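You operate a simulated robot arm through the tools that you are given. There is no shell and no other tool. Be economical: measure what you need, move in short steps, check, and stop when the job is done.

The job below is to be done with a simulated two-armed robot. You get a single attempt, and the scene is never put back.

JOB
Clear the fan trip with the blue button in the cream control box.
Fine: first switch the fan isolator off and try the green button; shut and lock the cream door before switching on again. Where these are worked on the way, their far stop is far enough and under half their travel is too little: cream door, fan isolator.

It is judged by the outcome, as a careful person would: the job done as asked, and still so three seconds after it is handed in. It fails if anything else is knocked over, pushed out of place, dropped, spilled or broken.

ROBOT AND FRAMES
Two 7-joint arms with fingered hands on one trunk, on a base that drives. Base frame: it is fixed to the floor where the robot stands at the start and does not move with it; the origin is under the middle of the robot, x ahead of it, y to its left, z up. Lengths are in m, angles in rad, forces in N, time in s.
The left shoulder is at the start at [0.051, 0.17, 1.289], the right one opposite. With the tool pointing down near the work surface each hand reaches from about 0.1 to 0.7 m from the robot's upright axis, wherever it stands, measured 20 degrees to its own side. Places, roughly: blue button [1.1, 0.6, 1.3]; cream catch [0.9, 0.4, 1.3]; cream door [1, 0.6, 1.3]; damper lever [1.5, 1.2, 1.1]; fan isolator [0.6, 0, 1.4]; fan screen [1, 0.6, 1.6]; green button [1.1, 0.7, 1.4]; lamp switch [0.9, 0.5, 1.4]; white control box [0.7, -0.1, 1.4]. Payload 4 kg a hand.
The tool frame of a hand sits at the grasp point between the pads (the TCP): z along the fingers, y along the line on which they close. The tips reach 0.026 m beyond it. The gripper opens to 0.132 m. The gripper's body begins 0.073 m behind the TCP. The gripper is a hand of 4 fingers: y runs from the thumb to the fingers, the wrist lies at [0, 0, -0.224] in the tool frame, and closing takes about 1.5 s.
Orientation is told as [roll, pitch, yaw] about the base's x, y, z axes, in that order, counted from this pose: with the fingers straight down and closing along the base's y, the tool's x points along the base's -x, its y along +y and its z along -z.

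CONTROLS
- The arms move only by the tool send_rows. It takes "left_rows", "right_rows" or both (then of equal length, played together; a hand with none holds still); each is a list of rows, each an object (a shift or turn left out is 0, a gripper value left out holds the last) with "delta_pos": the shift along the tool's x, y, z in m, a list of three; "angular": the turn, a rotation vector about the tool's x, y, z in rad, a list of three; "grip": the closure, from 0 (fully open) to 1 (shut). In form: [{"delta_pos": [x, y, z], "angular": [rx, ry, rz], "grip": grip}, ...]. A call has 1 to 12 rows; each row shifts and turns the commanded pose from where the row before left it, along the tool's axes as they then stand. Each row takes 0.2 s and may step no farther than 0.05 m and 0.15 rad from the row before; otherwise, or with a gripper value out of range, the whole call is refused. Where a pose cannot be reached the arm comes as near as it can. A force on the tool above 90 N (or 10 N above the force at the start of the call, whichever is more), or a blocked arm, ends the call early, and 0.2 s more pass. Each finger travels about 0.108 m/s and halts on what it meets, pressing with about 33 N; the grip force reading is that of the motor and also rises with nothing between the fingers. The clock runs only during rows and for 0.2 s after the last one: add rows that do not move to give the fingers time. The reply holds the time, the measured pose of the TCP, the force on the tool along the base axes, the opening and the grip force, in the units named above and with some noise, with the torque about the TCP (base axes, N m) and any sound that the robot's microphone picked up.
- Cameras (640 x 400 px; columns grow to the right, rows downward): "scene" is now at [0.1324, 0.0283, 1.4868]; the picture's right is [0.35, -0.94, 0.00], its down [-0.29, -0.11, -0.95] and it looks along [0.89, 0.33, -0.31] (base axes); focal length 214 px, centre (320, 200). "left" rides on the left gripper at [-0.073, 0.006, -0.094] in its tool frame; the picture's right is [-0.08, -1.00, 0.00], its down [0.79, -0.06, -0.62] and it looks along [0.61, -0.05, 0.79] (tool axes); focal length 230 px, centre (320, 200). "right" rides on the right gripper at [0.073, 0.006, -0.094] in its tool frame; the picture's right is [-0.08, 1.00, 0.00], its down [-0.78, -0.06, -0.62] and it looks along [-0.61, -0.05, 0.79] (tool axes); focal length 230 px, centre (320, 200). There is no depth. A picture from a camera that has moved, and an enlarged one, comes with that camera's place and axes in the base frame and with its lens. The place of the scene camera against the robot may be out by one fixed shift of up to 0.012 m in any direction.
- get_image(camera): a new picture of that camera. No time passes.
- move_column(by): slides the trunk up (or, below 0, down) by that many m; the arms and the scene camera ride with it, the base frame stays. It gives what a move gives, with no picture.
- steer(legs): drives the robot by 1 to 6 legs, each [ahead, left, turn to the left] in m, m and rad, along the robot's own axes; the way and the turn of a leg run together, so that a leg with both is an arc; at most 1.5 m and 3.142 rad a leg. The arms and the cameras ride along, it lands a little off, and it stops where it bumps. It gives what a move gives.
- set_grasp(shape, hand): the hand has 4 fingers and takes this shape, open, in about a second: jaw (thumb against the fingers, like two jaws); tri (thumb and two fingers); tip (a fingertip pinch); poke (one finger out to press); point (the index stretched); flat (the hand flat); cup (the hand cupped); fist (a fist). The gripper value then closes the fingers along that shape, each until it touches; the sizes above hold for jaw. It gives what a move gives, with no picture.
- head_to(pan, tilt): turns the head with the scene camera to pan (to the left, within 1.396 rad either way) and tilt (down, from -0.506 to 1.204), counted from straight ahead of the robot. It gives what a move gives.
- close_up(camera, box): a new picture of the part [left, top, right, bottom] of that camera's present view, enlarged. No time passes.
- close_job(): hands the job in; it is judged then, once.

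Work in short steps. Places have to be worked out from the pictures, the camera data and where the tool is seen: move nearer, look again, correct. Check each grasp and each placing, and mend what went wrong. You have 120 turns and 88 pictures in all, those below and enlarged ones among them. Open the grippers and draw the arms clear of the work before you hand the job in, unless the task says otherwise.

The tools are called after "Emit:" as a command line: name --argument value ..., lists and objects as JSON in quotes. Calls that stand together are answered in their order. send_rows: Moves the arms, as the interface text tells. Its arguments: {"type":"object","properties":{"left_rows":{"type":"array","items":{"type":"object","properties":{"delta_pos":{"type":"array","items":{"type":"number"}},"angular":{"type":"array","items":{"type":"number"}},"grip":{"type":"number"}}}},"right_rows":{"type":"array","items":{"type":"object","properties":{"delta_pos":{"type":"array","items":{"type":"number"}},"angular":{"type":"array","items":{"type":"number"}},"grip":{"type":"number"}}}}},"required":[]} The other tools are called the same way: move_column (by) slides the trunk up or down; set_grasp (shape, hand) gives the hand a shape; steer (legs) drives the base; head_to (pan, tilt) turns the head that bears the scene camera; get_image (camera) takes a picture; close_up (camera, box) takes an enlarged picture of a part of a camera's view; close_job () hands the job in.

At the start:

```text
time: 0.0
left_tcp_pos: [0.355, 0.3783, 1.0009]
left_tcp_rot: [0.0, 0.0, 0.002]
left_contact_force: [0.6, 0.7, -0.7]
left_moment: [-0.03, -0.01, -0.05]
left_grip_width: 0.1319
left_grasp_force: 0.0
left_shape: jaw
right_tcp_pos: [0.5311, 0.0052, 0.9992]
right_tcp_rot: [-0.001, -0.001, 0.0]
right_contact_force: [-0.5, 0.4, -0.2]
right_moment: [0.03, 0.01, 0.03]
right_grip_width: 0.1319
right_grasp_force: 0.0
right_shape: jaw
trunk travel left (down, up): [-0.3, 0.051]
robot x, y, heading: [0.0053, 0.0006, -0.001]
head pan, tilt: [0.36, 0.319]
```

scene: 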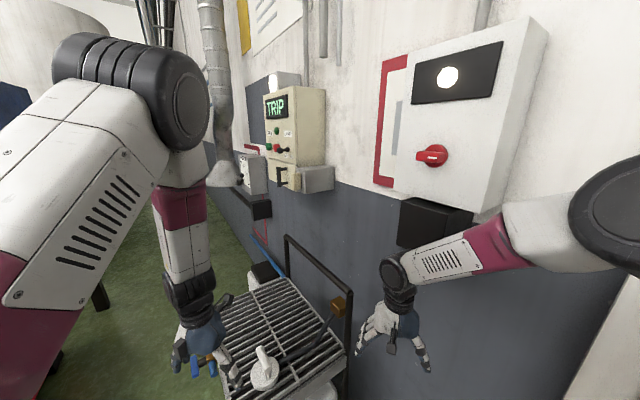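
right: 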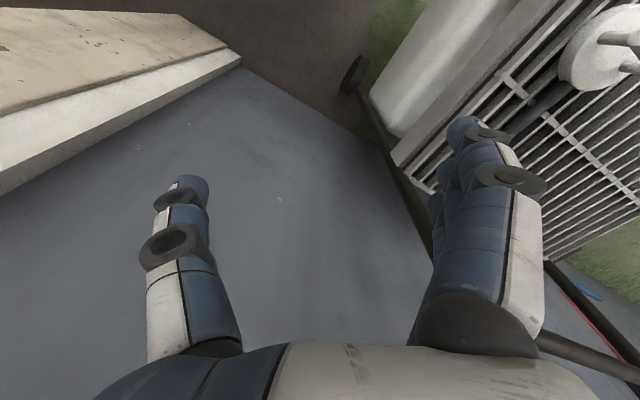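
left: 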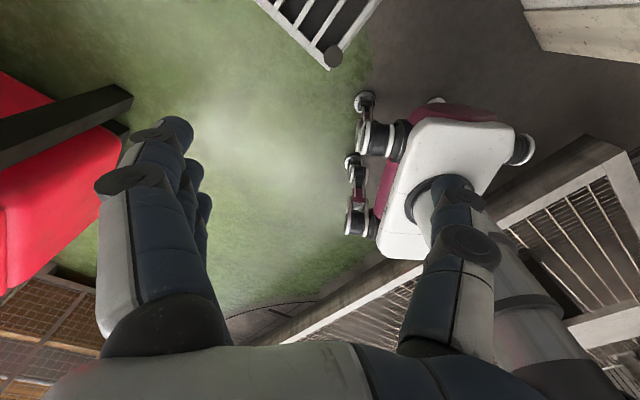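

The scene shows a cream box with the TRIP screen and a white box with a red rotary isolator. I'll enlarge both.

Emit:
close_up --camera "scene" --box '[220, 60, 350, 220]'

Emit:
close_up --camera "scene" --box '[370, 20, 550, 260]'

```text
2.50 times, centred on (285, 140) of scene
camera zoom: at [0.1324, 0.0283, 1.4868], right [0.35, -0.94, 0.0], down [-0.29, -0.11, -0.95], along [0.89, 0.33, -0.31], focal length 536 px, centre (408, 350)
```

zoom: 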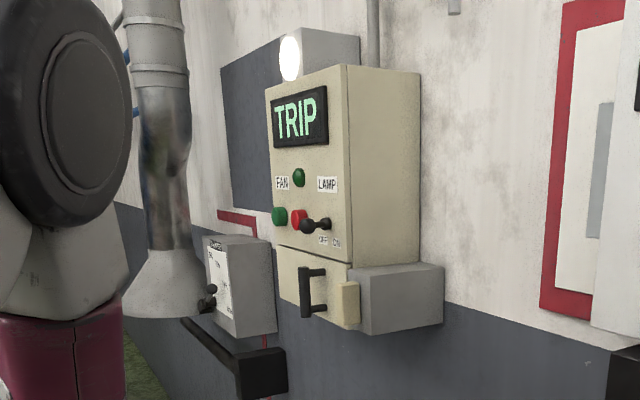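

```text
1.67 times, centred on (460, 140) of scene
camera zoom: at [0.1324, 0.0283, 1.4868], right [0.35, -0.94, 0.0], down [-0.29, -0.11, -0.95], along [0.89, 0.33, -0.31], focal length 358 px, centre (87, 300)
```

zoom: 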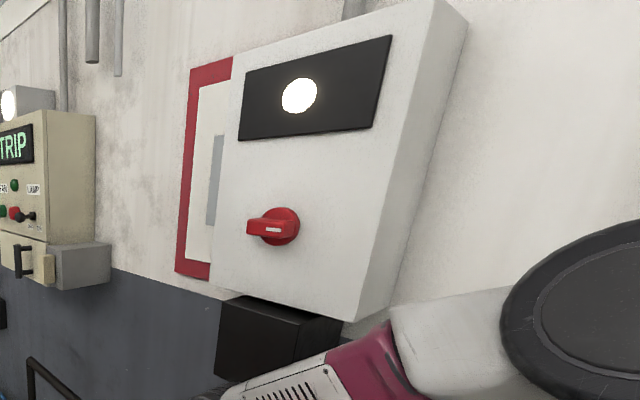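

The wall seems to run along about (0.58, 0.82), so I need to turn right to face it. First I'll look around for obstacles.

Emit:
head_to --pan 1.1 --tilt 0.6

Emit:
get_image --camera "scene"

Emit:
head_to --pan -0.6 --tilt 0.6

Emit:
get_image --camera "scene"

Emit:
head_to --pan 0.3 --tilt 0.9

Emit:
get_image --camera "scene"

```text
time: 1.1
left_tcp_pos: [0.3554, 0.3763, 1.0004]
left_tcp_rot: [-0.001, 0.0, 0.0]
left_contact_force: [-0.5, -0.2, -0.1]
left_moment: [-0.03, 0.0, -0.02]
left_grip_width: 0.1317
left_grasp_force: 0.0
left_shape: jaw
right_tcp_pos: [0.5302, 0.0039, 0.9988]
right_tcp_rot: [0.0, 0.0, 0.001]
right_contact_force: [0.6, 1.3, 0.4]
right_moment: [-0.02, 0.02, 0.02]
right_grip_width: 0.1318
right_grasp_force: 0.0
right_shape: jaw
trunk travel left (down, up): [-0.3, 0.051]
robot x, y, heading: [-0.0002, -0.0005, -0.001]
head pan, tilt: [1.1, 0.6]
```

```text
82 pictures are left
camera scene: at [0.0853, 0.0742, 1.4611], right [0.89, -0.45, 0.0], down [-0.26, -0.5, -0.83], along [0.38, 0.73, -0.56], focal length 214 px, centre (320, 200)
```

scene: 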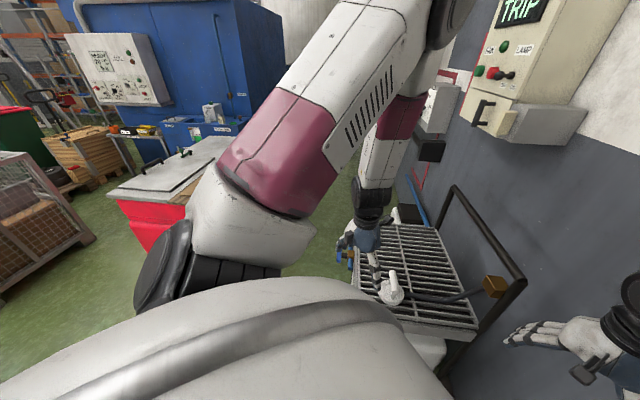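

```text
time: 2.8
left_tcp_pos: [0.355, 0.3763, 0.9994]
left_tcp_rot: [0.0, 0.001, 0.001]
left_contact_force: [-0.1, 1.2, 0.2]
left_moment: [-0.01, 0.03, 0.01]
left_grip_width: 0.1317
left_grasp_force: 0.1
left_shape: jaw
right_tcp_pos: [0.5311, 0.0046, 1.0004]
right_tcp_rot: [-0.001, 0.0, -0.001]
right_contact_force: [0.3, 0.4, 0.6]
right_moment: [-0.02, 0.0, -0.03]
right_grip_width: 0.1317
right_grasp_force: 0.0
right_shape: jaw
trunk travel left (down, up): [-0.3, 0.051]
robot x, y, heading: [-0.0048, 0.0007, 0.0]
head pan, tilt: [-0.6, 0.6]
```

```text
81 pictures are left
camera scene: at [0.118, -0.0544, 1.461], right [-0.56, -0.83, 0.0], down [-0.47, 0.32, -0.83], along [0.68, -0.47, -0.56], focal length 214 px, centre (320, 200)
```

scene: 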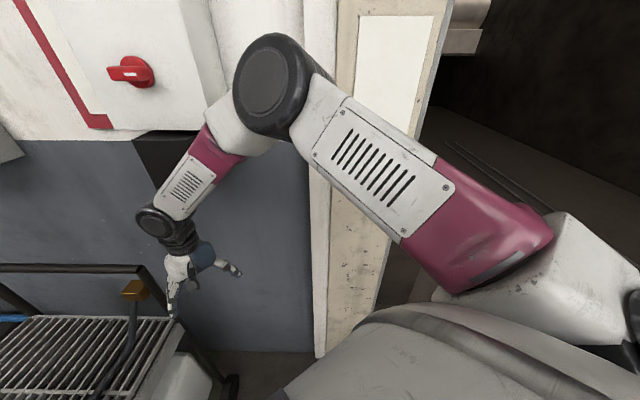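

```text
time: 4.0
left_tcp_pos: [0.3542, 0.3768, 1.0]
left_tcp_rot: [0.0, -0.001, -0.001]
left_contact_force: [0.4, 0.1, 0.1]
left_moment: [0.02, -0.02, -0.01]
left_grip_width: 0.1319
left_grasp_force: 0.1
left_shape: jaw
right_tcp_pos: [0.5313, 0.005, 1.0002]
right_tcp_rot: [0.0, -0.001, 0.0]
right_contact_force: [0.0, -0.4, 0.1]
right_moment: [0.0, -0.04, -0.03]
right_grip_width: 0.1316
right_grasp_force: 0.1
right_shape: jaw
trunk travel left (down, up): [-0.3, 0.051]
robot x, y, heading: [-0.0029, -0.0018, -0.003]
head pan, tilt: [0.3, 0.901]
```

```text
80 pictures are left
camera scene: at [0.1172, 0.0177, 1.4363], right [0.29, -0.96, 0.0], down [-0.75, -0.23, -0.62], along [0.59, 0.18, -0.78], focal length 214 px, centre (320, 200)
```

scene: 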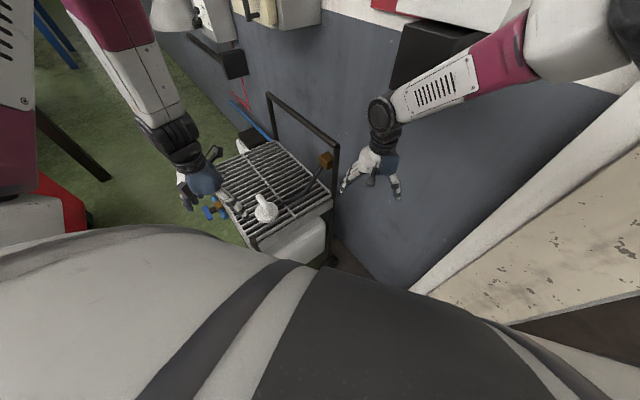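

The cart (corner about (0.40, 0.36), height about 0.64) stands in front of the cream box. I'll back off and turn to face the wall, with the hands staying high above the cart.

Emit:
steer --legs '[[-0.1, 0.35, 0], [0, 0, -0.617]]'

Emit:
head_to --pan 0.2 --tilt 0.4

Emit:
get_image --camera "scene"

```text
time: 8.1
left_tcp_pos: [0.4072, 0.4544, 1.0]
left_tcp_rot: [0.001, 0.0, -0.618]
left_contact_force: [-0.1, -0.9, -0.2]
left_moment: [-0.02, 0.0, -0.01]
left_grip_width: 0.1319
left_grasp_force: 0.1
left_shape: jaw
right_tcp_pos: [0.3357, 0.0485, 1.0001]
right_tcp_rot: [-0.001, -0.001, -0.615]
right_contact_force: [0.7, -0.4, 0.3]
right_moment: [0.04, 0.04, 0.02]
right_grip_width: 0.1319
right_grasp_force: 0.0
right_shape: jaw
trunk travel left (down, up): [-0.3, 0.051]
robot x, y, heading: [-0.102, 0.3491, -0.616]
head pan, tilt: [0.3, 0.901]
```

```text
time: 9.0
left_tcp_pos: [0.4076, 0.4545, 1.0008]
left_tcp_rot: [0.001, 0.0, -0.617]
left_contact_force: [0.2, 0.5, -0.1]
left_moment: [0.01, -0.02, 0.01]
left_grip_width: 0.1317
left_grasp_force: 0.0
left_shape: jaw
right_tcp_pos: [0.3377, 0.0492, 1.0003]
right_tcp_rot: [0.002, 0.001, -0.616]
right_contact_force: [1.6, -0.1, 0.4]
right_moment: [0.01, -0.02, 0.01]
right_grip_width: 0.1315
right_grasp_force: 0.0
right_shape: jaw
trunk travel left (down, up): [-0.3, 0.051]
robot x, y, heading: [-0.1022, 0.3501, -0.611]
head pan, tilt: [0.201, 0.4]
```

```text
79 pictures are left
camera scene: at [0.022, 0.2866, 1.4792], right [-0.4, -0.91, 0.0], down [-0.36, 0.16, -0.92], along [0.84, -0.37, -0.39], focal length 214 px, centre (320, 200)
```

scene: 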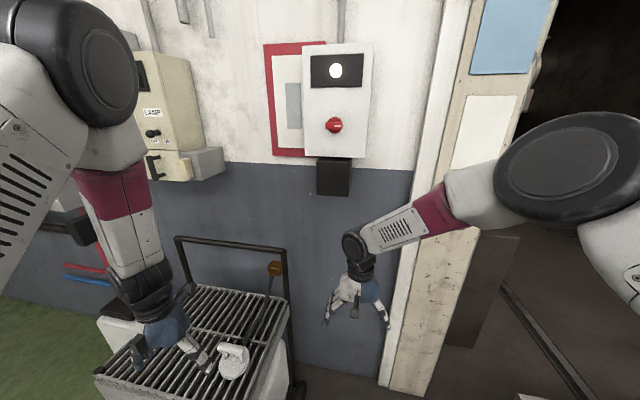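

Isolator triangulates to about (0.633, −0.028, 1.436). Now I raise both hands and pitch them to point horizontally at the wall.

Emit:
send_rows --left_rows '[{"delta_pos": [-0.0177, -0.007, -0.0273], "angular": [0, -0.143, 0]}, {"delta_pos": [-0.0214, -0.007, -0.0245], "angular": [0, -0.143, 0]}, {"delta_pos": [-0.0247, -0.007, -0.0212], "angular": [0, -0.143, 0]}, {"delta_pos": [-0.0274, -0.007, -0.0175], "angular": [0, -0.143, 0]}, {"delta_pos": [-0.0297, -0.007, -0.0134], "angular": [0, -0.143, 0]}, {"delta_pos": [-0.0312, -0.007, -0.009], "angular": [0, -0.143, 0]}, {"delta_pos": [-0.0322, -0.007, -0.0045], "angular": [0, -0.143, 0]}, {"delta_pos": [-0.0325, -0.007, 0.0002], "angular": [0, -0.143, 0]}, {"delta_pos": [-0.0322, -0.007, 0.0048], "angular": [0, -0.143, 0]}, {"delta_pos": [-0.0312, -0.007, 0.0093], "angular": [0, -0.143, 0]}, {"delta_pos": [-0.0295, -0.007, 0.0137], "angular": [0, -0.141, 0]}, {}]' --right_rows '[{"delta_pos": [-0.002, -0.0136, -0.027], "angular": [0, -0.143, 0]}, {"delta_pos": [-0.0057, -0.0136, -0.0268], "angular": [0, -0.143, 0]}, {"delta_pos": [-0.0094, -0.0136, -0.0257], "angular": [0, -0.143, 0]}, {"delta_pos": [-0.013, -0.0136, -0.0241], "angular": [0, -0.143, 0]}, {"delta_pos": [-0.0163, -0.0136, -0.022], "angular": [0, -0.143, 0]}, {"delta_pos": [-0.0192, -0.0136, -0.0194], "angular": [0, -0.143, 0]}, {"delta_pos": [-0.0218, -0.0136, -0.0165], "angular": [0, -0.143, 0]}, {"delta_pos": [-0.024, -0.0136, -0.0132], "angular": [0, -0.143, 0]}, {"delta_pos": [-0.0256, -0.0136, -0.0097], "angular": [0, -0.143, 0]}, {"delta_pos": [-0.0267, -0.0136, -0.006], "angular": [0, -0.143, 0]}, {"delta_pos": [-0.0273, -0.0136, -0.002], "angular": [0, -0.141, 0]}, {}]'

```text
time: 11.6
left_tcp_pos: [0.5311, 0.278, 1.3032]
left_tcp_rot: [-2.947, -1.568, 2.329]
left_contact_force: [0.7, -0.8, -0.3]
left_moment: [-0.02, -0.01, 0.01]
left_grip_width: 0.1319
left_grasp_force: 0.1
left_shape: jaw
left hand out of reach, approached as far as the arm can: row 6, 7
right_tcp_pos: [0.2776, -0.0865, 1.2842]
right_tcp_rot: [-0.294, -1.486, -0.34]
right_contact_force: [-0.1, 0.0, 0.9]
right_moment: [-0.02, 0.0, -0.02]
right_grip_width: 0.1319
right_grasp_force: 0.1
right_shape: jaw
right hand out of reach, approached as far as the arm can: row 4, 5
trunk travel left (down, up): [-0.3, 0.051]
robot x, y, heading: [-0.1029, 0.3537, -0.617]
head pan, tilt: [0.201, 0.4]
```

Both hands are horizontal now. I'll drive left along the wall to a station between the two boxes.

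Emit:
steer --legs '[[0.04, 0.5, 0]]'

Emit:
head_to --pan 0.4 --tilt 0.2

Emit:
get_image --camera "scene"

Emit:
get_image --camera "left"

Emit:
get_image --camera "right"

```text
time: 14.5
left_tcp_pos: [0.8479, 0.6563, 1.3034]
left_tcp_rot: [-1.203, -1.571, 0.586]
left_contact_force: [-0.9, 0.3, 0.3]
left_moment: [-0.02, -0.02, -0.03]
left_grip_width: 0.1321
left_grasp_force: 0.1
left_shape: jaw
right_tcp_pos: [0.5947, 0.2893, 1.2839]
right_tcp_rot: [-0.29, -1.483, -0.344]
right_contact_force: [0.0, 0.7, 0.1]
right_moment: [-0.02, -0.01, -0.03]
right_grip_width: 0.1319
right_grasp_force: 0.0
right_shape: jaw
trunk travel left (down, up): [-0.3, 0.051]
robot x, y, heading: [0.218, 0.7336, -0.621]
head pan, tilt: [0.201, 0.4]
```

```text
time: 15.2
left_tcp_pos: [0.8476, 0.6537, 1.3025]
left_tcp_rot: [1.297, -1.571, -1.914]
left_contact_force: [1.0, 0.0, 0.1]
left_moment: [-0.02, -0.01, 0.03]
left_grip_width: 0.1317
left_grasp_force: 0.0
left_shape: jaw
right_tcp_pos: [0.5935, 0.2899, 1.283]
right_tcp_rot: [-0.286, -1.483, -0.352]
right_contact_force: [0.4, -0.2, 0.0]
right_moment: [0.05, 0.03, -0.01]
right_grip_width: 0.1321
right_grasp_force: 0.0
right_shape: jaw
trunk travel left (down, up): [-0.3, 0.051]
robot x, y, heading: [0.2168, 0.7277, -0.615]
head pan, tilt: [0.4, 0.201]
```

```text
78 pictures are left
camera scene: at [0.3447, 0.6807, 1.4977], right [-0.22, -0.98, 0.0], down [-0.2, 0.04, -0.98], along [0.96, -0.21, -0.2], focal length 214 px, centre (320, 200)
```

scene: 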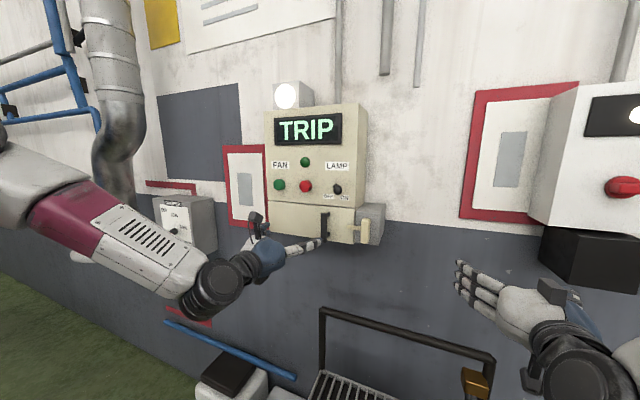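

```text
77 pictures are left
camera left: at [0.7752, 0.7128, 1.3759], right [-0.58, -0.81, 0.08], down [-0.54, 0.31, -0.78], along [0.61, -0.5, -0.61], focal length 230 px, centre (320, 200)
```

left: 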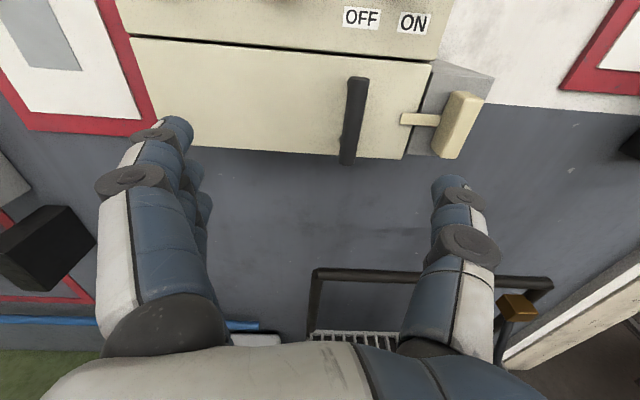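

```text
76 pictures are left
camera right: at [0.516, 0.3506, 1.2177], right [0.6, 0.8, 0.05], down [-0.47, 0.29, 0.83], along [0.65, -0.52, 0.55], focal length 230 px, centre (320, 200)
```

right: 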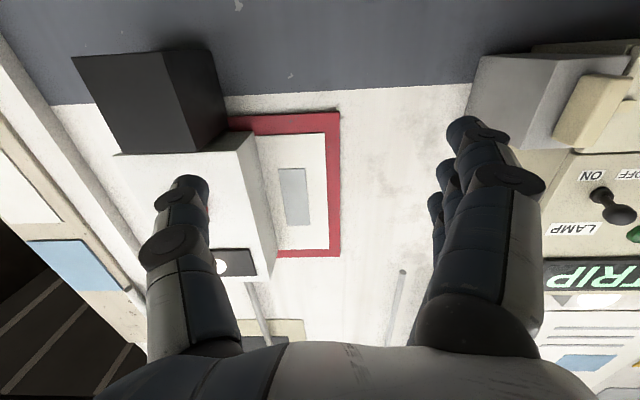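

Good view. First the isolator: I'll turn the head to it and enlarge, along with the cream door.

Emit:
head_to --pan -0.35 --tilt 0.15

Emit:
get_image --camera "scene"

Emit:
close_up --camera "left" --box '[300, 0, 520, 180]'

```text
time: 16.3
left_tcp_pos: [0.8476, 0.6541, 1.3034]
left_tcp_rot: [1.066, -1.572, -1.682]
left_contact_force: [-0.3, 0.1, -0.1]
left_moment: [0.01, 0.01, -0.01]
left_grip_width: 0.132
left_grasp_force: 0.0
left_shape: jaw
right_tcp_pos: [0.5939, 0.289, 1.2826]
right_tcp_rot: [-0.286, -1.484, -0.349]
right_contact_force: [0.0, -0.2, 0.4]
right_moment: [0.0, 0.02, 0.02]
right_grip_width: 0.1319
right_grasp_force: 0.1
right_shape: jaw
trunk travel left (down, up): [-0.3, 0.051]
robot x, y, heading: [0.2164, 0.7307, -0.617]
head pan, tilt: [-0.351, 0.15]
```

```text
75 pictures are left
camera scene: at [0.3064, 0.6248, 1.5025], right [-0.82, -0.57, 0.0], down [-0.08, 0.12, -0.99], along [0.56, -0.81, -0.15], focal length 214 px, centre (320, 200)
```

scene: 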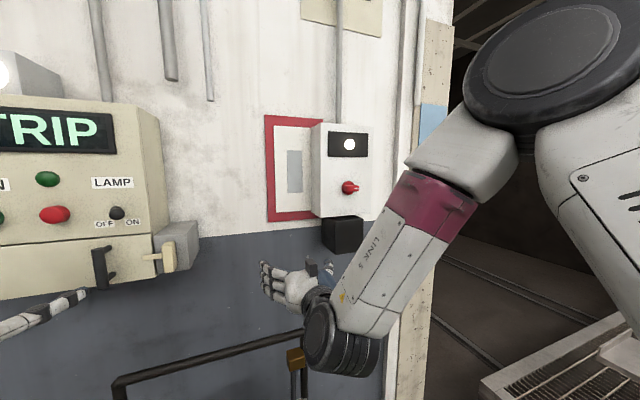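

```text
2.22 times, centred on (410, 90) of left
camera zoom: at [0.7753, 0.713, 1.3759], right [-0.58, -0.81, 0.08], down [-0.54, 0.31, -0.78], along [0.61, -0.5, -0.61], focal length 511 px, centre (120, 444)
```

zoom: 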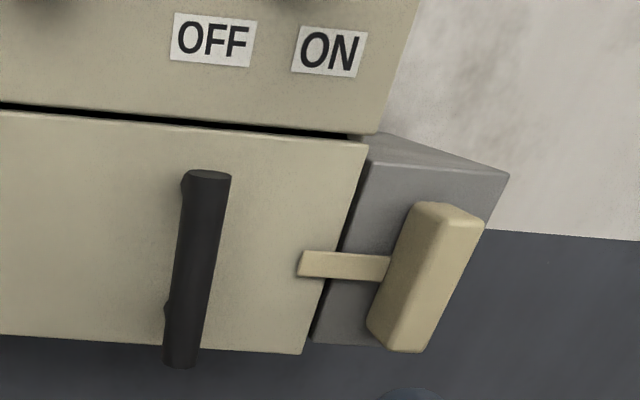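

Isolator location confirmed. I bring the right hand to about 0.15 m in front of it.

Emit:
send_rows --right_rows '[{"delta_pos": [-0.012, -0.034, 0.005], "angular": [0, -0.014, 0]}, {"delta_pos": [-0.012, -0.034, 0.005], "angular": [0, -0.014, 0]}, {"delta_pos": [-0.012, -0.034, 0.005], "angular": [0, -0.014, 0]}, {"delta_pos": [-0.012, -0.034, 0.005], "angular": [0, -0.014, 0]}, {"delta_pos": [-0.012, -0.034, 0.005], "angular": [0, -0.014, 0]}, {"delta_pos": [-0.012, -0.034, 0.005], "angular": [0, -0.014, 0]}, {"delta_pos": [-0.012, -0.034, 0.005]}, {}]'

Emit:
get_image --camera "right"

Emit:
close_up --camera "scene" --box '[250, 100, 410, 300]'

```text
time: 18.1
left_tcp_pos: [0.8483, 0.6533, 1.3021]
left_tcp_rot: [1.432, -1.57, -2.05]
left_contact_force: [-0.1, 0.0, -0.2]
left_moment: [0.01, 0.04, 0.01]
left_grip_width: 0.1319
left_grasp_force: 0.0
left_shape: jaw
right_tcp_pos: [0.5743, 0.2473, 1.3011]
right_tcp_rot: [-0.358, -1.502, -0.28]
right_contact_force: [0.1, -0.6, 1.0]
right_moment: [-0.02, -0.01, 0.01]
right_grip_width: 0.1319
right_grasp_force: 0.0
right_shape: jaw
right hand out of reach, approached as far as the arm can: row 2, 3, 4, 5, 6, 7
trunk travel left (down, up): [-0.3, 0.051]
robot x, y, heading: [0.2157, 0.73, -0.62]
head pan, tilt: [-0.351, 0.15]
```

```text
73 pictures are left
camera right: at [0.4976, 0.3087, 1.2336], right [0.6, 0.8, 0.05], down [-0.48, 0.3, 0.83], along [0.64, -0.52, 0.56], focal length 230 px, centre (320, 200)
```

right: 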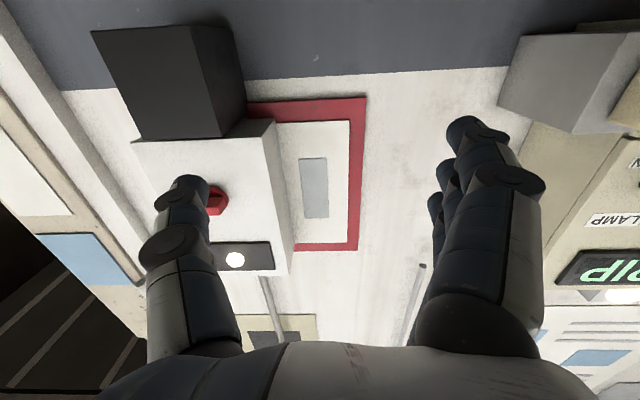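

```text
2.00 times, centred on (330, 200) of scene
camera zoom: at [0.3062, 0.6246, 1.5025], right [-0.82, -0.57, 0.0], down [-0.08, 0.12, -0.99], along [0.56, -0.82, -0.15], focal length 429 px, centre (300, 200)
```

zoom: 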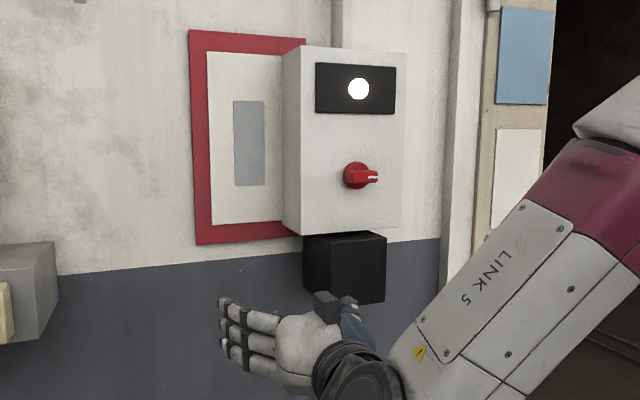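

The arm hits a joint limit in this palm-up posture. I roll the wrist toward thumb-up, which the horizontal handle needs anyway, and check whether reach frees up.

Emit:
send_rows --right_rows '[{"angular": [0, 0, -0.145]}, {"angular": [0, 0, -0.145]}, {"angular": [0, 0, -0.145]}, {"angular": [0, 0, -0.145]}, {"angular": [0, 0, -0.145]}, {"angular": [0, 0, -0.145]}, {"angular": [0, 0, -0.145]}, {"angular": [0, 0, -0.145]}, {"angular": [0, 0, -0.145]}, {"angular": [0, 0, -0.145]}, {"angular": [0, 0, -0.12]}, {}]'

```text
time: 20.7
left_tcp_pos: [0.8491, 0.6535, 1.3036]
left_tcp_rot: [0.122, -1.57, -0.741]
left_contact_force: [-0.8, -0.2, -0.7]
left_moment: [0.02, 0.02, -0.02]
left_grip_width: 0.1318
left_grasp_force: 0.0
left_shape: jaw
right_tcp_pos: [0.5738, 0.2482, 1.3007]
right_tcp_rot: [-1.504, -0.119, 0.923]
right_contact_force: [-0.1, -0.2, -0.5]
right_moment: [-0.01, -0.01, 0.0]
right_grip_width: 0.1319
right_grasp_force: 0.1
right_shape: jaw
right hand out of reach, approached as far as the arm can: row 1
trunk travel left (down, up): [-0.3, 0.051]
robot x, y, heading: [0.2169, 0.7344, -0.62]
head pan, tilt: [-0.351, 0.15]
```

The roll works. Now I move right and up to stand in front of the isolator, levelling the tool.

Emit:
send_rows --right_rows '[{"delta_pos": [0.036, -0.022, 0], "angular": [0.013, 0, -0.027]}, {"delta_pos": [0.037, -0.03, 0], "angular": [0.013, 0, -0.027]}, {"delta_pos": [0.037, -0.03, 0], "angular": [0.013, 0, -0.027]}, {"delta_pos": [0.037, -0.03, 0], "angular": [0.013, 0, -0.027]}, {"delta_pos": [0.037, -0.03, 0], "angular": [0.013, 0, -0.027]}, {}]'

Emit:
get_image --camera "right"

Emit:
close_up --camera "scene" --box '[250, 100, 410, 300]'

```text
time: 22.1
left_tcp_pos: [0.8508, 0.6563, 1.3014]
left_tcp_rot: [-1.327, -1.567, 0.711]
left_contact_force: [0.7, -0.2, -0.3]
left_moment: [0.01, 0.01, -0.04]
left_grip_width: 0.132
left_grasp_force: 0.1
left_shape: jaw
right_tcp_pos: [0.558, 0.2246, 1.3186]
right_tcp_rot: [-1.479, -0.112, 0.913]
right_contact_force: [0.8, 0.0, -0.3]
right_moment: [0.02, 0.01, -0.01]
right_grip_width: 0.1318
right_grasp_force: 0.0
right_shape: jaw
right hand out of reach, approached as far as the arm can: row 1, 2, 3, 4, 5
trunk travel left (down, up): [-0.3, 0.051]
robot x, y, heading: [0.2179, 0.7307, -0.618]
head pan, tilt: [-0.351, 0.15]
```

```text
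71 pictures are left
camera right: at [0.4393, 0.2225, 1.3121], right [0.04, 0.21, -0.98], down [-0.01, 0.98, 0.21], along [1.0, 0.0, 0.05], focal length 230 px, centre (320, 200)
```

right: 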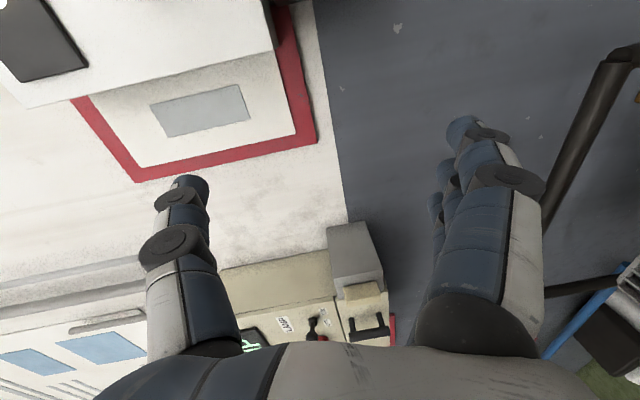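

```text
2.00 times, centred on (330, 200) of scene
camera zoom: at [0.3091, 0.6275, 1.5025], right [-0.82, -0.57, 0.0], down [-0.09, 0.12, -0.99], along [0.56, -0.81, -0.15], focal length 429 px, centre (300, 200)
```

zoom: 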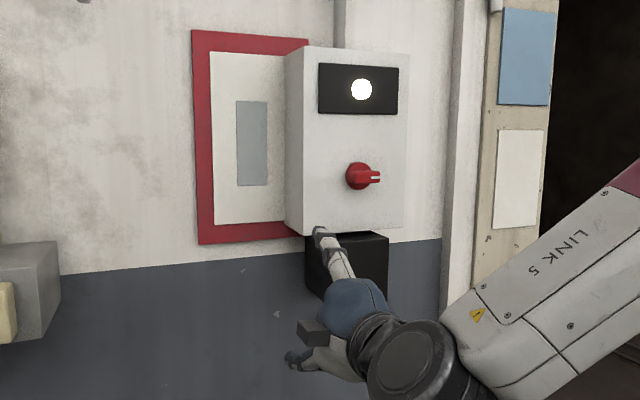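

The wrist is too folded here. I'll back off slightly and move right so the isolator lies straight ahead of the right shoulder.

Emit:
steer --legs '[[-0.06, -0.24, 0]]'

Emit:
send_rows --right_rows '[{"delta_pos": [-0.01, -0.02, 0.01], "angular": [0, 0, -0.022]}, {"delta_pos": [-0.01, -0.02, 0.01], "angular": [0, 0, -0.022]}, {"delta_pos": [-0.01, -0.02, 0.01], "angular": [0, 0, -0.022]}, {"delta_pos": [-0.01, -0.02, 0.01], "angular": [0, 0, -0.022]}, {"delta_pos": [-0.01, -0.02, 0.01], "angular": [0, 0, -0.022]}, {}]'

```text
time: 23.9
left_tcp_pos: [0.661, 0.4926, 1.3033]
left_tcp_rot: [1.704, -1.571, -2.324]
left_contact_force: [-0.4, -0.5, -0.4]
left_moment: [0.02, 0.02, 0.01]
left_grip_width: 0.1319
left_grasp_force: 0.0
left_shape: jaw
right_tcp_pos: [0.3678, 0.0597, 1.3169]
right_tcp_rot: [-1.48, -0.117, 0.912]
right_contact_force: [-0.4, -0.2, 0.0]
right_moment: [0.01, 0.02, 0.03]
right_grip_width: 0.1319
right_grasp_force: 0.0
right_shape: jaw
trunk travel left (down, up): [-0.3, 0.051]
robot x, y, heading: [0.0282, 0.5692, -0.621]
head pan, tilt: [-0.351, 0.15]
```

```text
time: 25.3
left_tcp_pos: [0.6602, 0.4929, 1.3039]
left_tcp_rot: [1.174, -1.573, -1.794]
left_contact_force: [-0.2, -0.2, -0.5]
left_moment: [-0.01, -0.02, 0.0]
left_grip_width: 0.1319
left_grasp_force: 0.0
left_shape: jaw
right_tcp_pos: [0.4397, 0.0567, 1.4164]
right_tcp_rot: [-1.48, -0.006, 0.919]
right_contact_force: [0.0, -0.8, 0.1]
right_moment: [0.01, 0.03, 0.03]
right_grip_width: 0.1318
right_grasp_force: 0.1
right_shape: jaw
trunk travel left (down, up): [-0.3, 0.051]
robot x, y, heading: [0.0288, 0.5743, -0.618]
head pan, tilt: [-0.351, 0.15]
```

Reach is free now. Let me look.

Emit:
get_image --camera "right"

Emit:
get_image --camera "scene"

```text
69 pictures are left
camera right: at [0.3216, 0.0547, 1.4179], right [-0.02, 0.12, -0.99], down [-0.01, 0.99, 0.12], along [1.0, 0.01, -0.02], focal length 230 px, centre (320, 200)
```

right: 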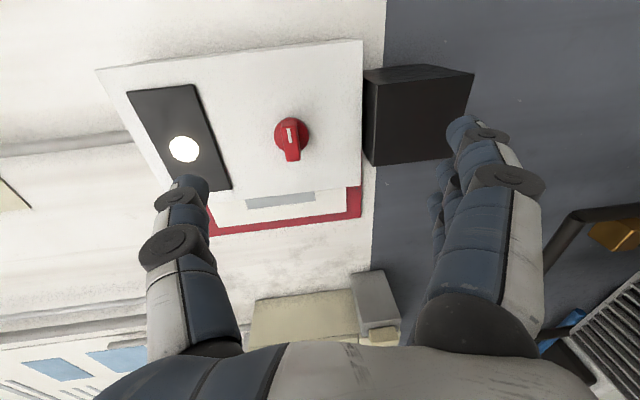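

```text
68 pictures are left
camera scene: at [0.1181, 0.464, 1.5025], right [-0.82, -0.57, 0.0], down [-0.08, 0.12, -0.99], along [0.56, -0.82, -0.15], focal length 214 px, centre (320, 200)
```

scene: 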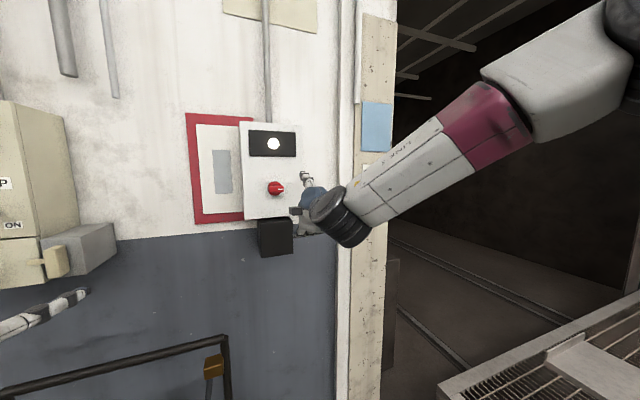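

Emit:
close_up --camera "right" --box '[220, 80, 370, 200]'

```text
3.33 times, centred on (295, 140) of right
camera zoom: at [0.3216, 0.0547, 1.4179], right [-0.02, 0.12, -0.99], down [-0.01, 0.99, 0.12], along [1.0, 0.01, -0.02], focal length 767 px, centre (403, 400)
```

zoom: 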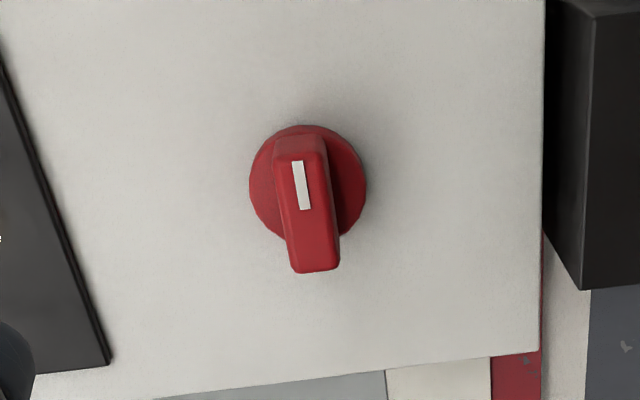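

The handle is horizontal with the white pointer to the right (3 o'clock), presumably ON. I align with the handle (thumb above, fingers below) and approach partway.

Emit:
send_rows --right_rows '[{"delta_pos": [-0.0142, -0.009, 0.02], "angular": [0.03, -0.014, 0]}, {"delta_pos": [-0.0142, -0.008, 0.02], "angular": [0.03, -0.014, 0]}, {"delta_pos": [-0.0142, -0.006, 0.02], "angular": [0.03, -0.014, 0]}, {"delta_pos": [0, 0, 0.03]}, {"delta_pos": [0, 0, 0.03]}, {}]'

Emit:
get_image --camera "right"

Emit:
close_up --camera "scene" --box '[220, 110, 380, 260]'

```text
time: 26.7
left_tcp_pos: [0.6591, 0.4924, 1.3033]
left_tcp_rot: [2.78, -1.571, 2.883]
left_contact_force: [0.3, -0.4, -0.4]
left_moment: [0.01, 0.02, -0.04]
left_grip_width: 0.1317
left_grasp_force: 0.1
left_shape: jaw
right_tcp_pos: [0.5633, 0.0226, 1.4351]
right_tcp_rot: [-1.57, -0.01, 0.962]
right_contact_force: [0.1, -0.4, 1.5]
right_moment: [0.01, -0.01, 0.02]
right_grip_width: 0.1323
right_grasp_force: 0.0
right_shape: jaw
trunk travel left (down, up): [-0.3, 0.051]
robot x, y, heading: [0.0279, 0.5711, -0.623]
head pan, tilt: [-0.351, 0.15]
```

```text
66 pictures are left
camera right: at [0.4445, 0.0156, 1.4282], right [0.05, 0.07, -1.0], down [-0.06, 1.0, 0.07], along [1.0, 0.05, 0.05], focal length 230 px, centre (320, 200)
```

right: 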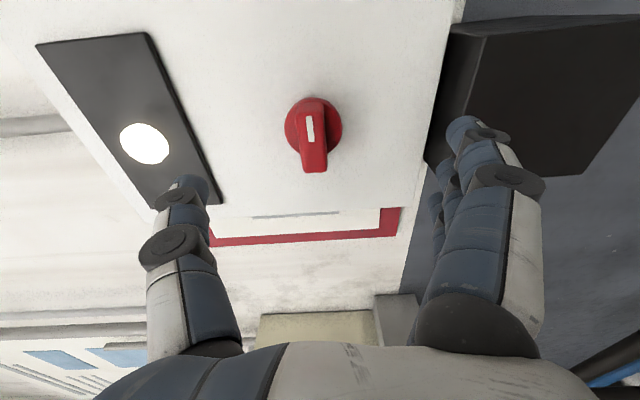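

```text
2.67 times, centred on (300, 185) of scene
camera zoom: at [0.1176, 0.4646, 1.5026], right [-0.82, -0.57, 0.0], down [-0.08, 0.12, -0.99], along [0.56, -0.82, -0.15], focal length 572 px, centre (373, 240)
```

zoom: 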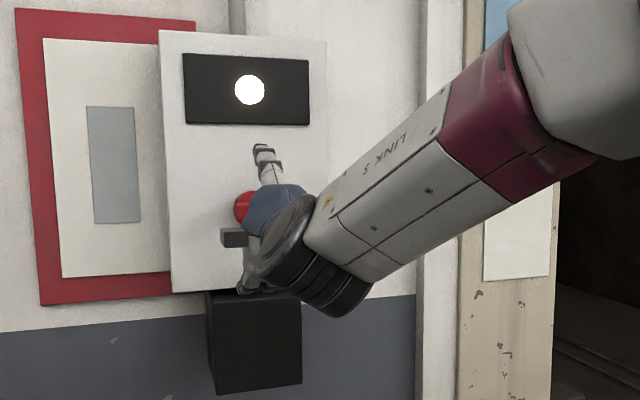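

Handle lies ~0.075 m ahead and ~5 mm above the tool axis. I advance and close on it.

Emit:
send_rows --right_rows '[{"delta_pos": [0, -0.002, 0.024]}, {"delta_pos": [0, -0.003, 0.024]}, {"delta_pos": [0, 0, 0.024]}, {"grip": 0.6}, {"grip": 0.8}, {"grip": 1.0}, {"grip": 1.0}, {"grip": 1.0}, {"grip": 1.0}, {"grip": 1.0}, {"grip": 1.0}]'

Emit:
get_image --camera "right"

```text
time: 29.1
left_tcp_pos: [0.6601, 0.4936, 1.3035]
left_tcp_rot: [-0.555, -1.571, -0.068]
left_contact_force: [0.4, 0.0, -1.5]
left_moment: [0.01, 0.0, -0.01]
left_grip_width: 0.1318
left_grasp_force: 0.1
left_shape: jaw
right_tcp_pos: [0.6197, -0.0201, 1.4409]
right_tcp_rot: [-1.571, -0.01, 0.962]
right_contact_force: [1.9, -1.4, 1.6]
right_moment: [-0.09, 0.04, -0.02]
right_grip_width: 0.0334
right_grasp_force: 32.9
right_shape: jaw
trunk travel left (down, up): [-0.3, 0.051]
robot x, y, heading: [0.0303, 0.5697, -0.621]
head pan, tilt: [-0.351, 0.15]
```

```text
64 pictures are left
camera right: at [0.5032, -0.0266, 1.4338], right [0.05, 0.07, -1.0], down [-0.06, 1.0, 0.07], along [1.0, 0.05, 0.05], focal length 230 px, centre (320, 200)
```

right: 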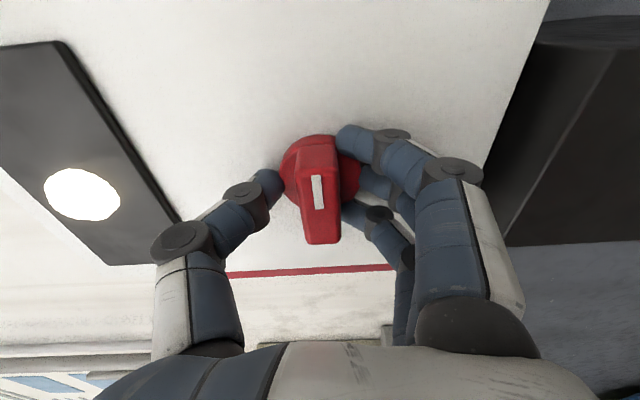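

The fingers seem to have closed on the disc rim instead of the bar. I open, retreat ~15 mm and regrip.

Emit:
send_rows --right_rows '[{"grip": 0.5}, {"grip": 0.5}, {"delta_pos": [0, 0, -0.015], "grip": 0.5}, {"grip": 1.0}, {"grip": 1.0}, {"grip": 1.0}, {"grip": 1.0}, {"grip": 1.0}, {"grip": 1.0}]'

Emit:
get_image --camera "right"

```text
time: 31.1
left_tcp_pos: [0.6605, 0.493, 1.3029]
left_tcp_rot: [-0.349, -1.573, -0.27]
left_contact_force: [0.1, -0.3, -0.2]
left_moment: [-0.02, 0.02, 0.02]
left_grip_width: 0.1319
left_grasp_force: 0.1
left_shape: jaw
right_tcp_pos: [0.6095, -0.0111, 1.4392]
right_tcp_rot: [-1.571, -0.008, 0.96]
right_contact_force: [0.6, -1.0, 1.6]
right_moment: [-0.01, 0.03, -0.03]
right_grip_width: 0.015
right_grasp_force: 32.8
right_shape: jaw
trunk travel left (down, up): [-0.3, 0.051]
robot x, y, heading: [0.0299, 0.5665, -0.625]
head pan, tilt: [-0.351, 0.15]
```

```text
63 pictures are left
camera right: at [0.491, -0.0178, 1.4335], right [0.05, 0.07, -1.0], down [-0.06, 1.0, 0.07], along [1.0, 0.05, 0.05], focal length 230 px, centre (320, 200)
```

right: 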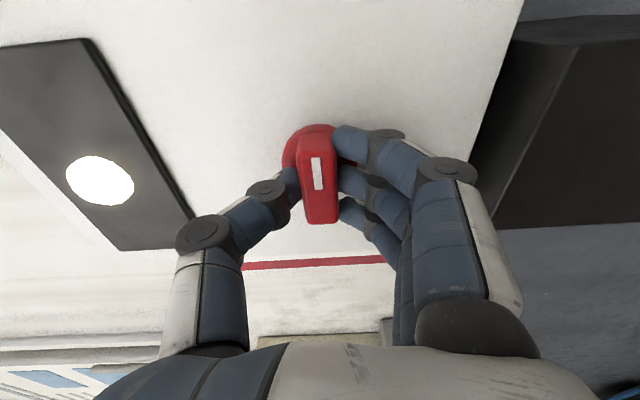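

Good grip on the bar (0.015 m). I try turning counter-clockwise a little (pointer from right towards up), watching torque.

Emit:
send_rows --right_rows '[{"angular": [0, 0, -0.1]}, {"angular": [0, 0, -0.1]}, {"angular": [0, 0, -0.1]}, {}]'

Emit:
get_image --camera "right"

```text
time: 32.1
left_tcp_pos: [0.6596, 0.4928, 1.3025]
left_tcp_rot: [2.02, -1.57, -2.639]
left_contact_force: [0.1, -0.2, -0.3]
left_moment: [0.04, 0.01, 0.0]
left_grip_width: 0.1317
left_grasp_force: 0.0
left_shape: jaw
right_tcp_pos: [0.609, -0.0107, 1.4404]
right_tcp_rot: [-1.568, 0.292, 0.963]
right_contact_force: [-2.7, -0.9, -1.9]
right_moment: [0.03, 0.04, -0.07]
right_grip_width: 0.0152
right_grasp_force: 33.0
right_shape: jaw
trunk travel left (down, up): [-0.3, 0.051]
robot x, y, heading: [0.0293, 0.5704, -0.613]
head pan, tilt: [-0.351, 0.15]
```

```text
62 pictures are left
camera right: at [0.4919, -0.0167, 1.4553], right [-0.12, -0.17, -0.98], down [-0.07, 0.98, -0.17], along [0.99, 0.04, -0.13], focal length 230 px, centre (320, 200)
```

right: 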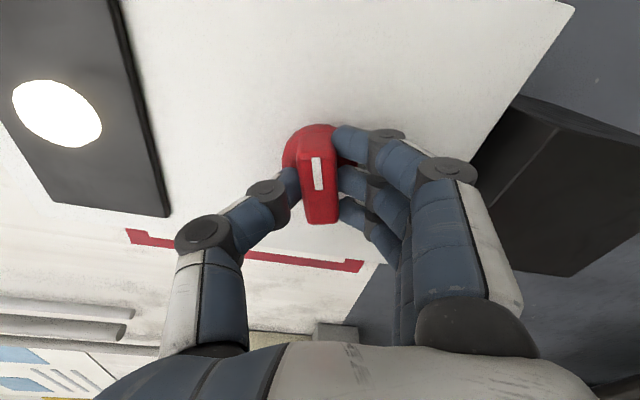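

The handle turns with the hand, low torque: this direction is free. Continue to the stop.

Emit:
send_rows --right_rows '[{"angular": [0, 0, -0.12]}, {"angular": [0, 0, -0.12]}, {"angular": [0, 0, -0.12]}, {"angular": [0, 0, -0.12]}, {"angular": [0, 0, -0.12]}, {"angular": [0, 0, -0.12]}, {"angular": [0, 0, -0.12]}, {"angular": [0, 0, -0.12]}, {"angular": [0, 0, -0.12]}, {"angular": [0, 0, -0.12]}, {}]'

Emit:
get_image --camera "right"

```text
time: 34.5
left_tcp_pos: [0.6597, 0.4922, 1.3033]
left_tcp_rot: [1.847, -1.572, -2.466]
left_contact_force: [-0.2, 0.2, 0.1]
left_moment: [-0.01, -0.03, 0.01]
left_grip_width: 0.132
left_grasp_force: 0.0
left_shape: jaw
right_tcp_pos: [0.6094, -0.0113, 1.4395]
right_tcp_rot: [-1.533, 1.492, 1.001]
right_contact_force: [-9.8, 1.5, -12.2]
right_moment: [0.13, 0.18, -0.15]
right_grip_width: 0.0151
right_grasp_force: 33.4
right_shape: jaw
trunk travel left (down, up): [-0.3, 0.051]
robot x, y, heading: [0.0264, 0.566, -0.62]
head pan, tilt: [-0.351, 0.15]
```

```text
61 pictures are left
camera right: at [0.5263, 0.0317, 1.512], right [-0.56, -0.81, -0.16], down [-0.44, 0.45, -0.78], along [0.7, -0.37, -0.61], focal length 230 px, centre (320, 200)
```

right: 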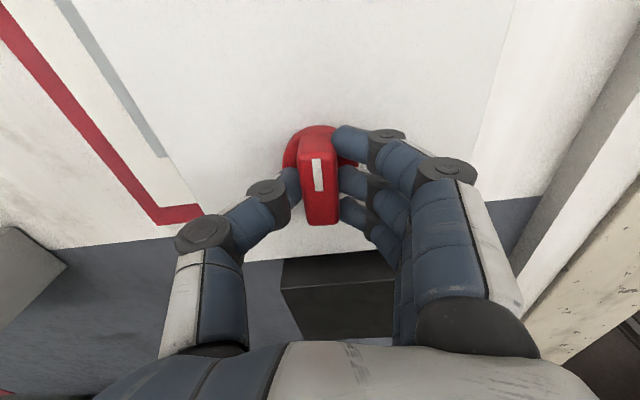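

Turned about 1.5 rad, still following. I nudge on to find the stop and check the lamp.

Emit:
send_rows --right_rows '[{"angular": [0, 0, -0.07]}, {"angular": [0, 0, -0.07]}, {}]'

Emit:
get_image --camera "right"

Emit:
head_to --pan 0.1 --tilt 0.15

Emit:
get_image --camera "scene"

```text
time: 35.3
left_tcp_pos: [0.6602, 0.491, 1.3026]
left_tcp_rot: [1.284, -1.571, -1.904]
left_contact_force: [0.0, 1.2, 0.5]
left_moment: [0.01, -0.02, -0.02]
left_grip_width: 0.1319
left_grasp_force: 0.0
left_shape: jaw
right_tcp_pos: [0.6106, -0.0123, 1.4401]
right_tcp_rot: [1.54, 1.511, -2.21]
right_contact_force: [-8.3, 1.3, -13.1]
right_moment: [0.39, -0.1, -0.12]
right_grip_width: 0.0152
right_grasp_force: 33.1
right_shape: jaw
trunk travel left (down, up): [-0.3, 0.051]
robot x, y, heading: [0.0285, 0.5647, -0.62]
head pan, tilt: [-0.351, 0.15]
```

```text
60 pictures are left
camera right: at [0.5319, 0.04, 1.5127], right [-0.57, -0.82, -0.02], down [-0.5, 0.36, -0.79], along [0.65, -0.44, -0.62], focal length 230 px, centre (320, 200)
```

right: 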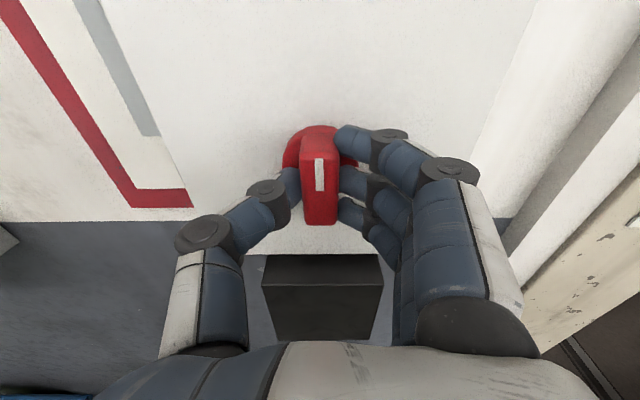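

```text
time: 36.2
left_tcp_pos: [0.6605, 0.4932, 1.3023]
left_tcp_rot: [1.22, -1.571, -1.841]
left_contact_force: [0.2, -0.1, -0.4]
left_moment: [-0.02, -0.02, 0.01]
left_grip_width: 0.1319
left_grasp_force: 0.0
left_shape: jaw
right_tcp_pos: [0.6092, -0.0122, 1.4383]
right_tcp_rot: [1.538, 1.511, -2.211]
right_contact_force: [-7.9, 2.6, -14.3]
right_moment: [0.42, -0.08, -0.11]
right_grip_width: 0.0153
right_grasp_force: 33.0
right_shape: jaw
trunk travel left (down, up): [-0.3, 0.051]
robot x, y, heading: [0.0308, 0.5664, -0.615]
head pan, tilt: [0.099, 0.15]
```

```text
59 pictures are left
camera scene: at [0.146, 0.4939, 1.5025], right [-0.5, -0.87, 0.0], down [-0.13, 0.07, -0.99], along [0.86, -0.49, -0.15], focal length 214 px, centre (320, 200)
```

scene: 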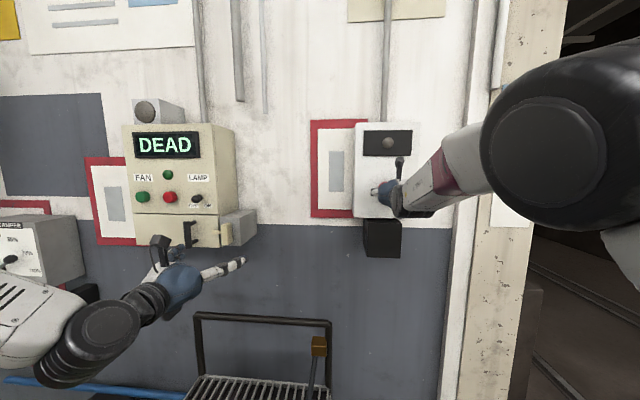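

Screen shows DEAD and lamp is out: isolator is off, at its stop. I release and withdraw the right hand straight back.

Emit:
send_rows --right_rows '[{"grip": 0.6}, {"grip": 0.3}, {"grip": 0.3}, {"grip": 0.0}, {"delta_pos": [0, 0, -0.03], "grip": 0}, {"delta_pos": [0, 0, -0.04]}, {"delta_pos": [0, 0, -0.04]}, {"delta_pos": [0, 0, -0.04]}, {}]'

Emit:
close_up --camera "scene" --box '[100, 80, 440, 270]'

```text
time: 38.2
left_tcp_pos: [0.6601, 0.4928, 1.3021]
left_tcp_rot: [-0.019, -1.569, -0.6]
left_contact_force: [0.0, 0.7, -0.6]
left_moment: [0.01, -0.05, 0.0]
left_grip_width: 0.132
left_grasp_force: 0.0
left_shape: jaw
right_tcp_pos: [0.4892, 0.074, 1.4376]
right_tcp_rot: [1.548, 1.509, -2.201]
right_contact_force: [1.1, -0.5, -0.2]
right_moment: [-0.02, 0.01, 0.01]
right_grip_width: 0.1317
right_grasp_force: 0.1
right_shape: jaw
trunk travel left (down, up): [-0.3, 0.051]
robot x, y, heading: [0.03, 0.5718, -0.621]
head pan, tilt: [0.099, 0.15]
```

```text
1.88 times, centred on (270, 175) of scene
camera zoom: at [0.1474, 0.4941, 1.5023], right [-0.5, -0.87, 0.0], down [-0.13, 0.07, -0.99], along [0.86, -0.49, -0.15], focal length 404 px, centre (414, 247)
```

zoom: 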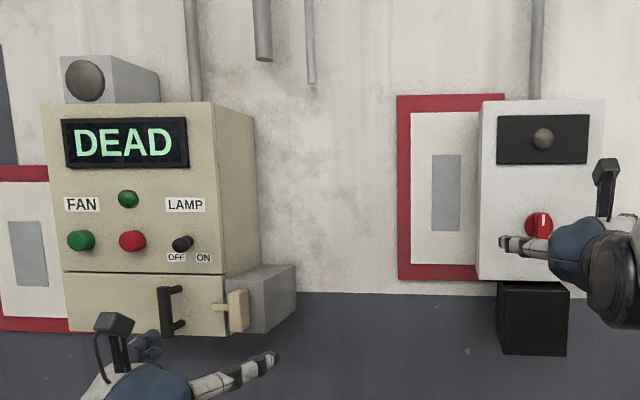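

Now I'll drive left so the left arm faces the cream box, set the left hand to poke, and look.

Emit:
steer --legs '[[-0.01, 0.45, 0]]'

Emit:
set_grasp --hand "left" --shape "poke"

Emit:
get_image --camera "left"

Emit:
get_image --camera "scene"

```text
time: 41.0
left_tcp_pos: [0.9139, 0.8656, 1.3022]
left_tcp_rot: [-1.344, -1.571, 0.725]
left_contact_force: [0.2, -0.5, 0.1]
left_moment: [0.01, 0.04, -0.04]
left_grip_width: 0.1321
left_grasp_force: 0.1
left_shape: jaw
right_tcp_pos: [0.7425, 0.4469, 1.4389]
right_tcp_rot: [1.56, 1.509, -2.191]
right_contact_force: [0.1, -0.1, 0.3]
right_moment: [0.0, 0.01, 0.02]
right_grip_width: 0.1316
right_grasp_force: 0.0
right_shape: jaw
trunk travel left (down, up): [-0.3, 0.051]
robot x, y, heading: [0.2802, 0.9455, -0.619]
head pan, tilt: [0.099, 0.15]
```

```text
time: 41.9
left_tcp_pos: [0.9127, 0.8649, 1.303]
left_tcp_rot: [1.28, -1.572, -1.902]
left_contact_force: [-0.1, -1.2, -0.4]
left_moment: [0.01, -0.02, 0.01]
left_grip_width: 0.0002
left_grasp_force: 0.1
left_shape: poke
right_tcp_pos: [0.7418, 0.4466, 1.4392]
right_tcp_rot: [1.56, 1.51, -2.191]
right_contact_force: [0.4, 0.2, -0.4]
right_moment: [-0.01, 0.0, -0.02]
right_grip_width: 0.1319
right_grasp_force: 0.0
right_shape: jaw
trunk travel left (down, up): [-0.3, 0.051]
robot x, y, heading: [0.2835, 0.9382, -0.621]
head pan, tilt: [0.099, 0.15]
```

```text
57 pictures are left
camera left: at [0.8409, 0.9244, 1.3759], right [-0.58, -0.81, 0.08], down [-0.54, 0.31, -0.78], along [0.61, -0.5, -0.61], focal length 230 px, centre (320, 200)
```

left: 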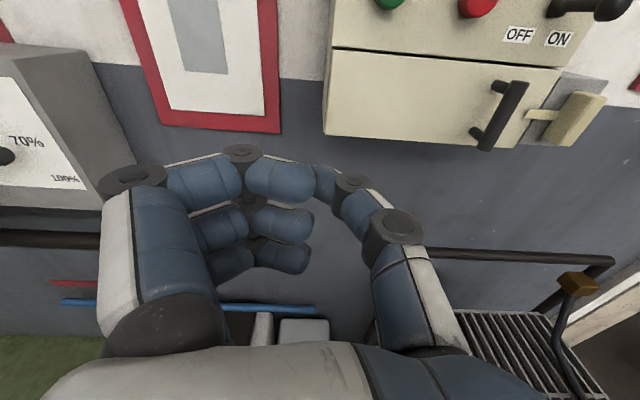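

```text
56 pictures are left
camera scene: at [0.3999, 0.8672, 1.5025], right [-0.5, -0.87, 0.0], down [-0.13, 0.07, -0.99], along [0.86, -0.49, -0.15], focal length 214 px, centre (320, 200)
```

scene: 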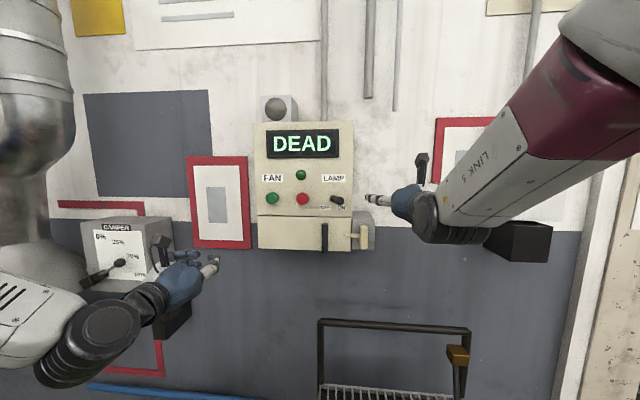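

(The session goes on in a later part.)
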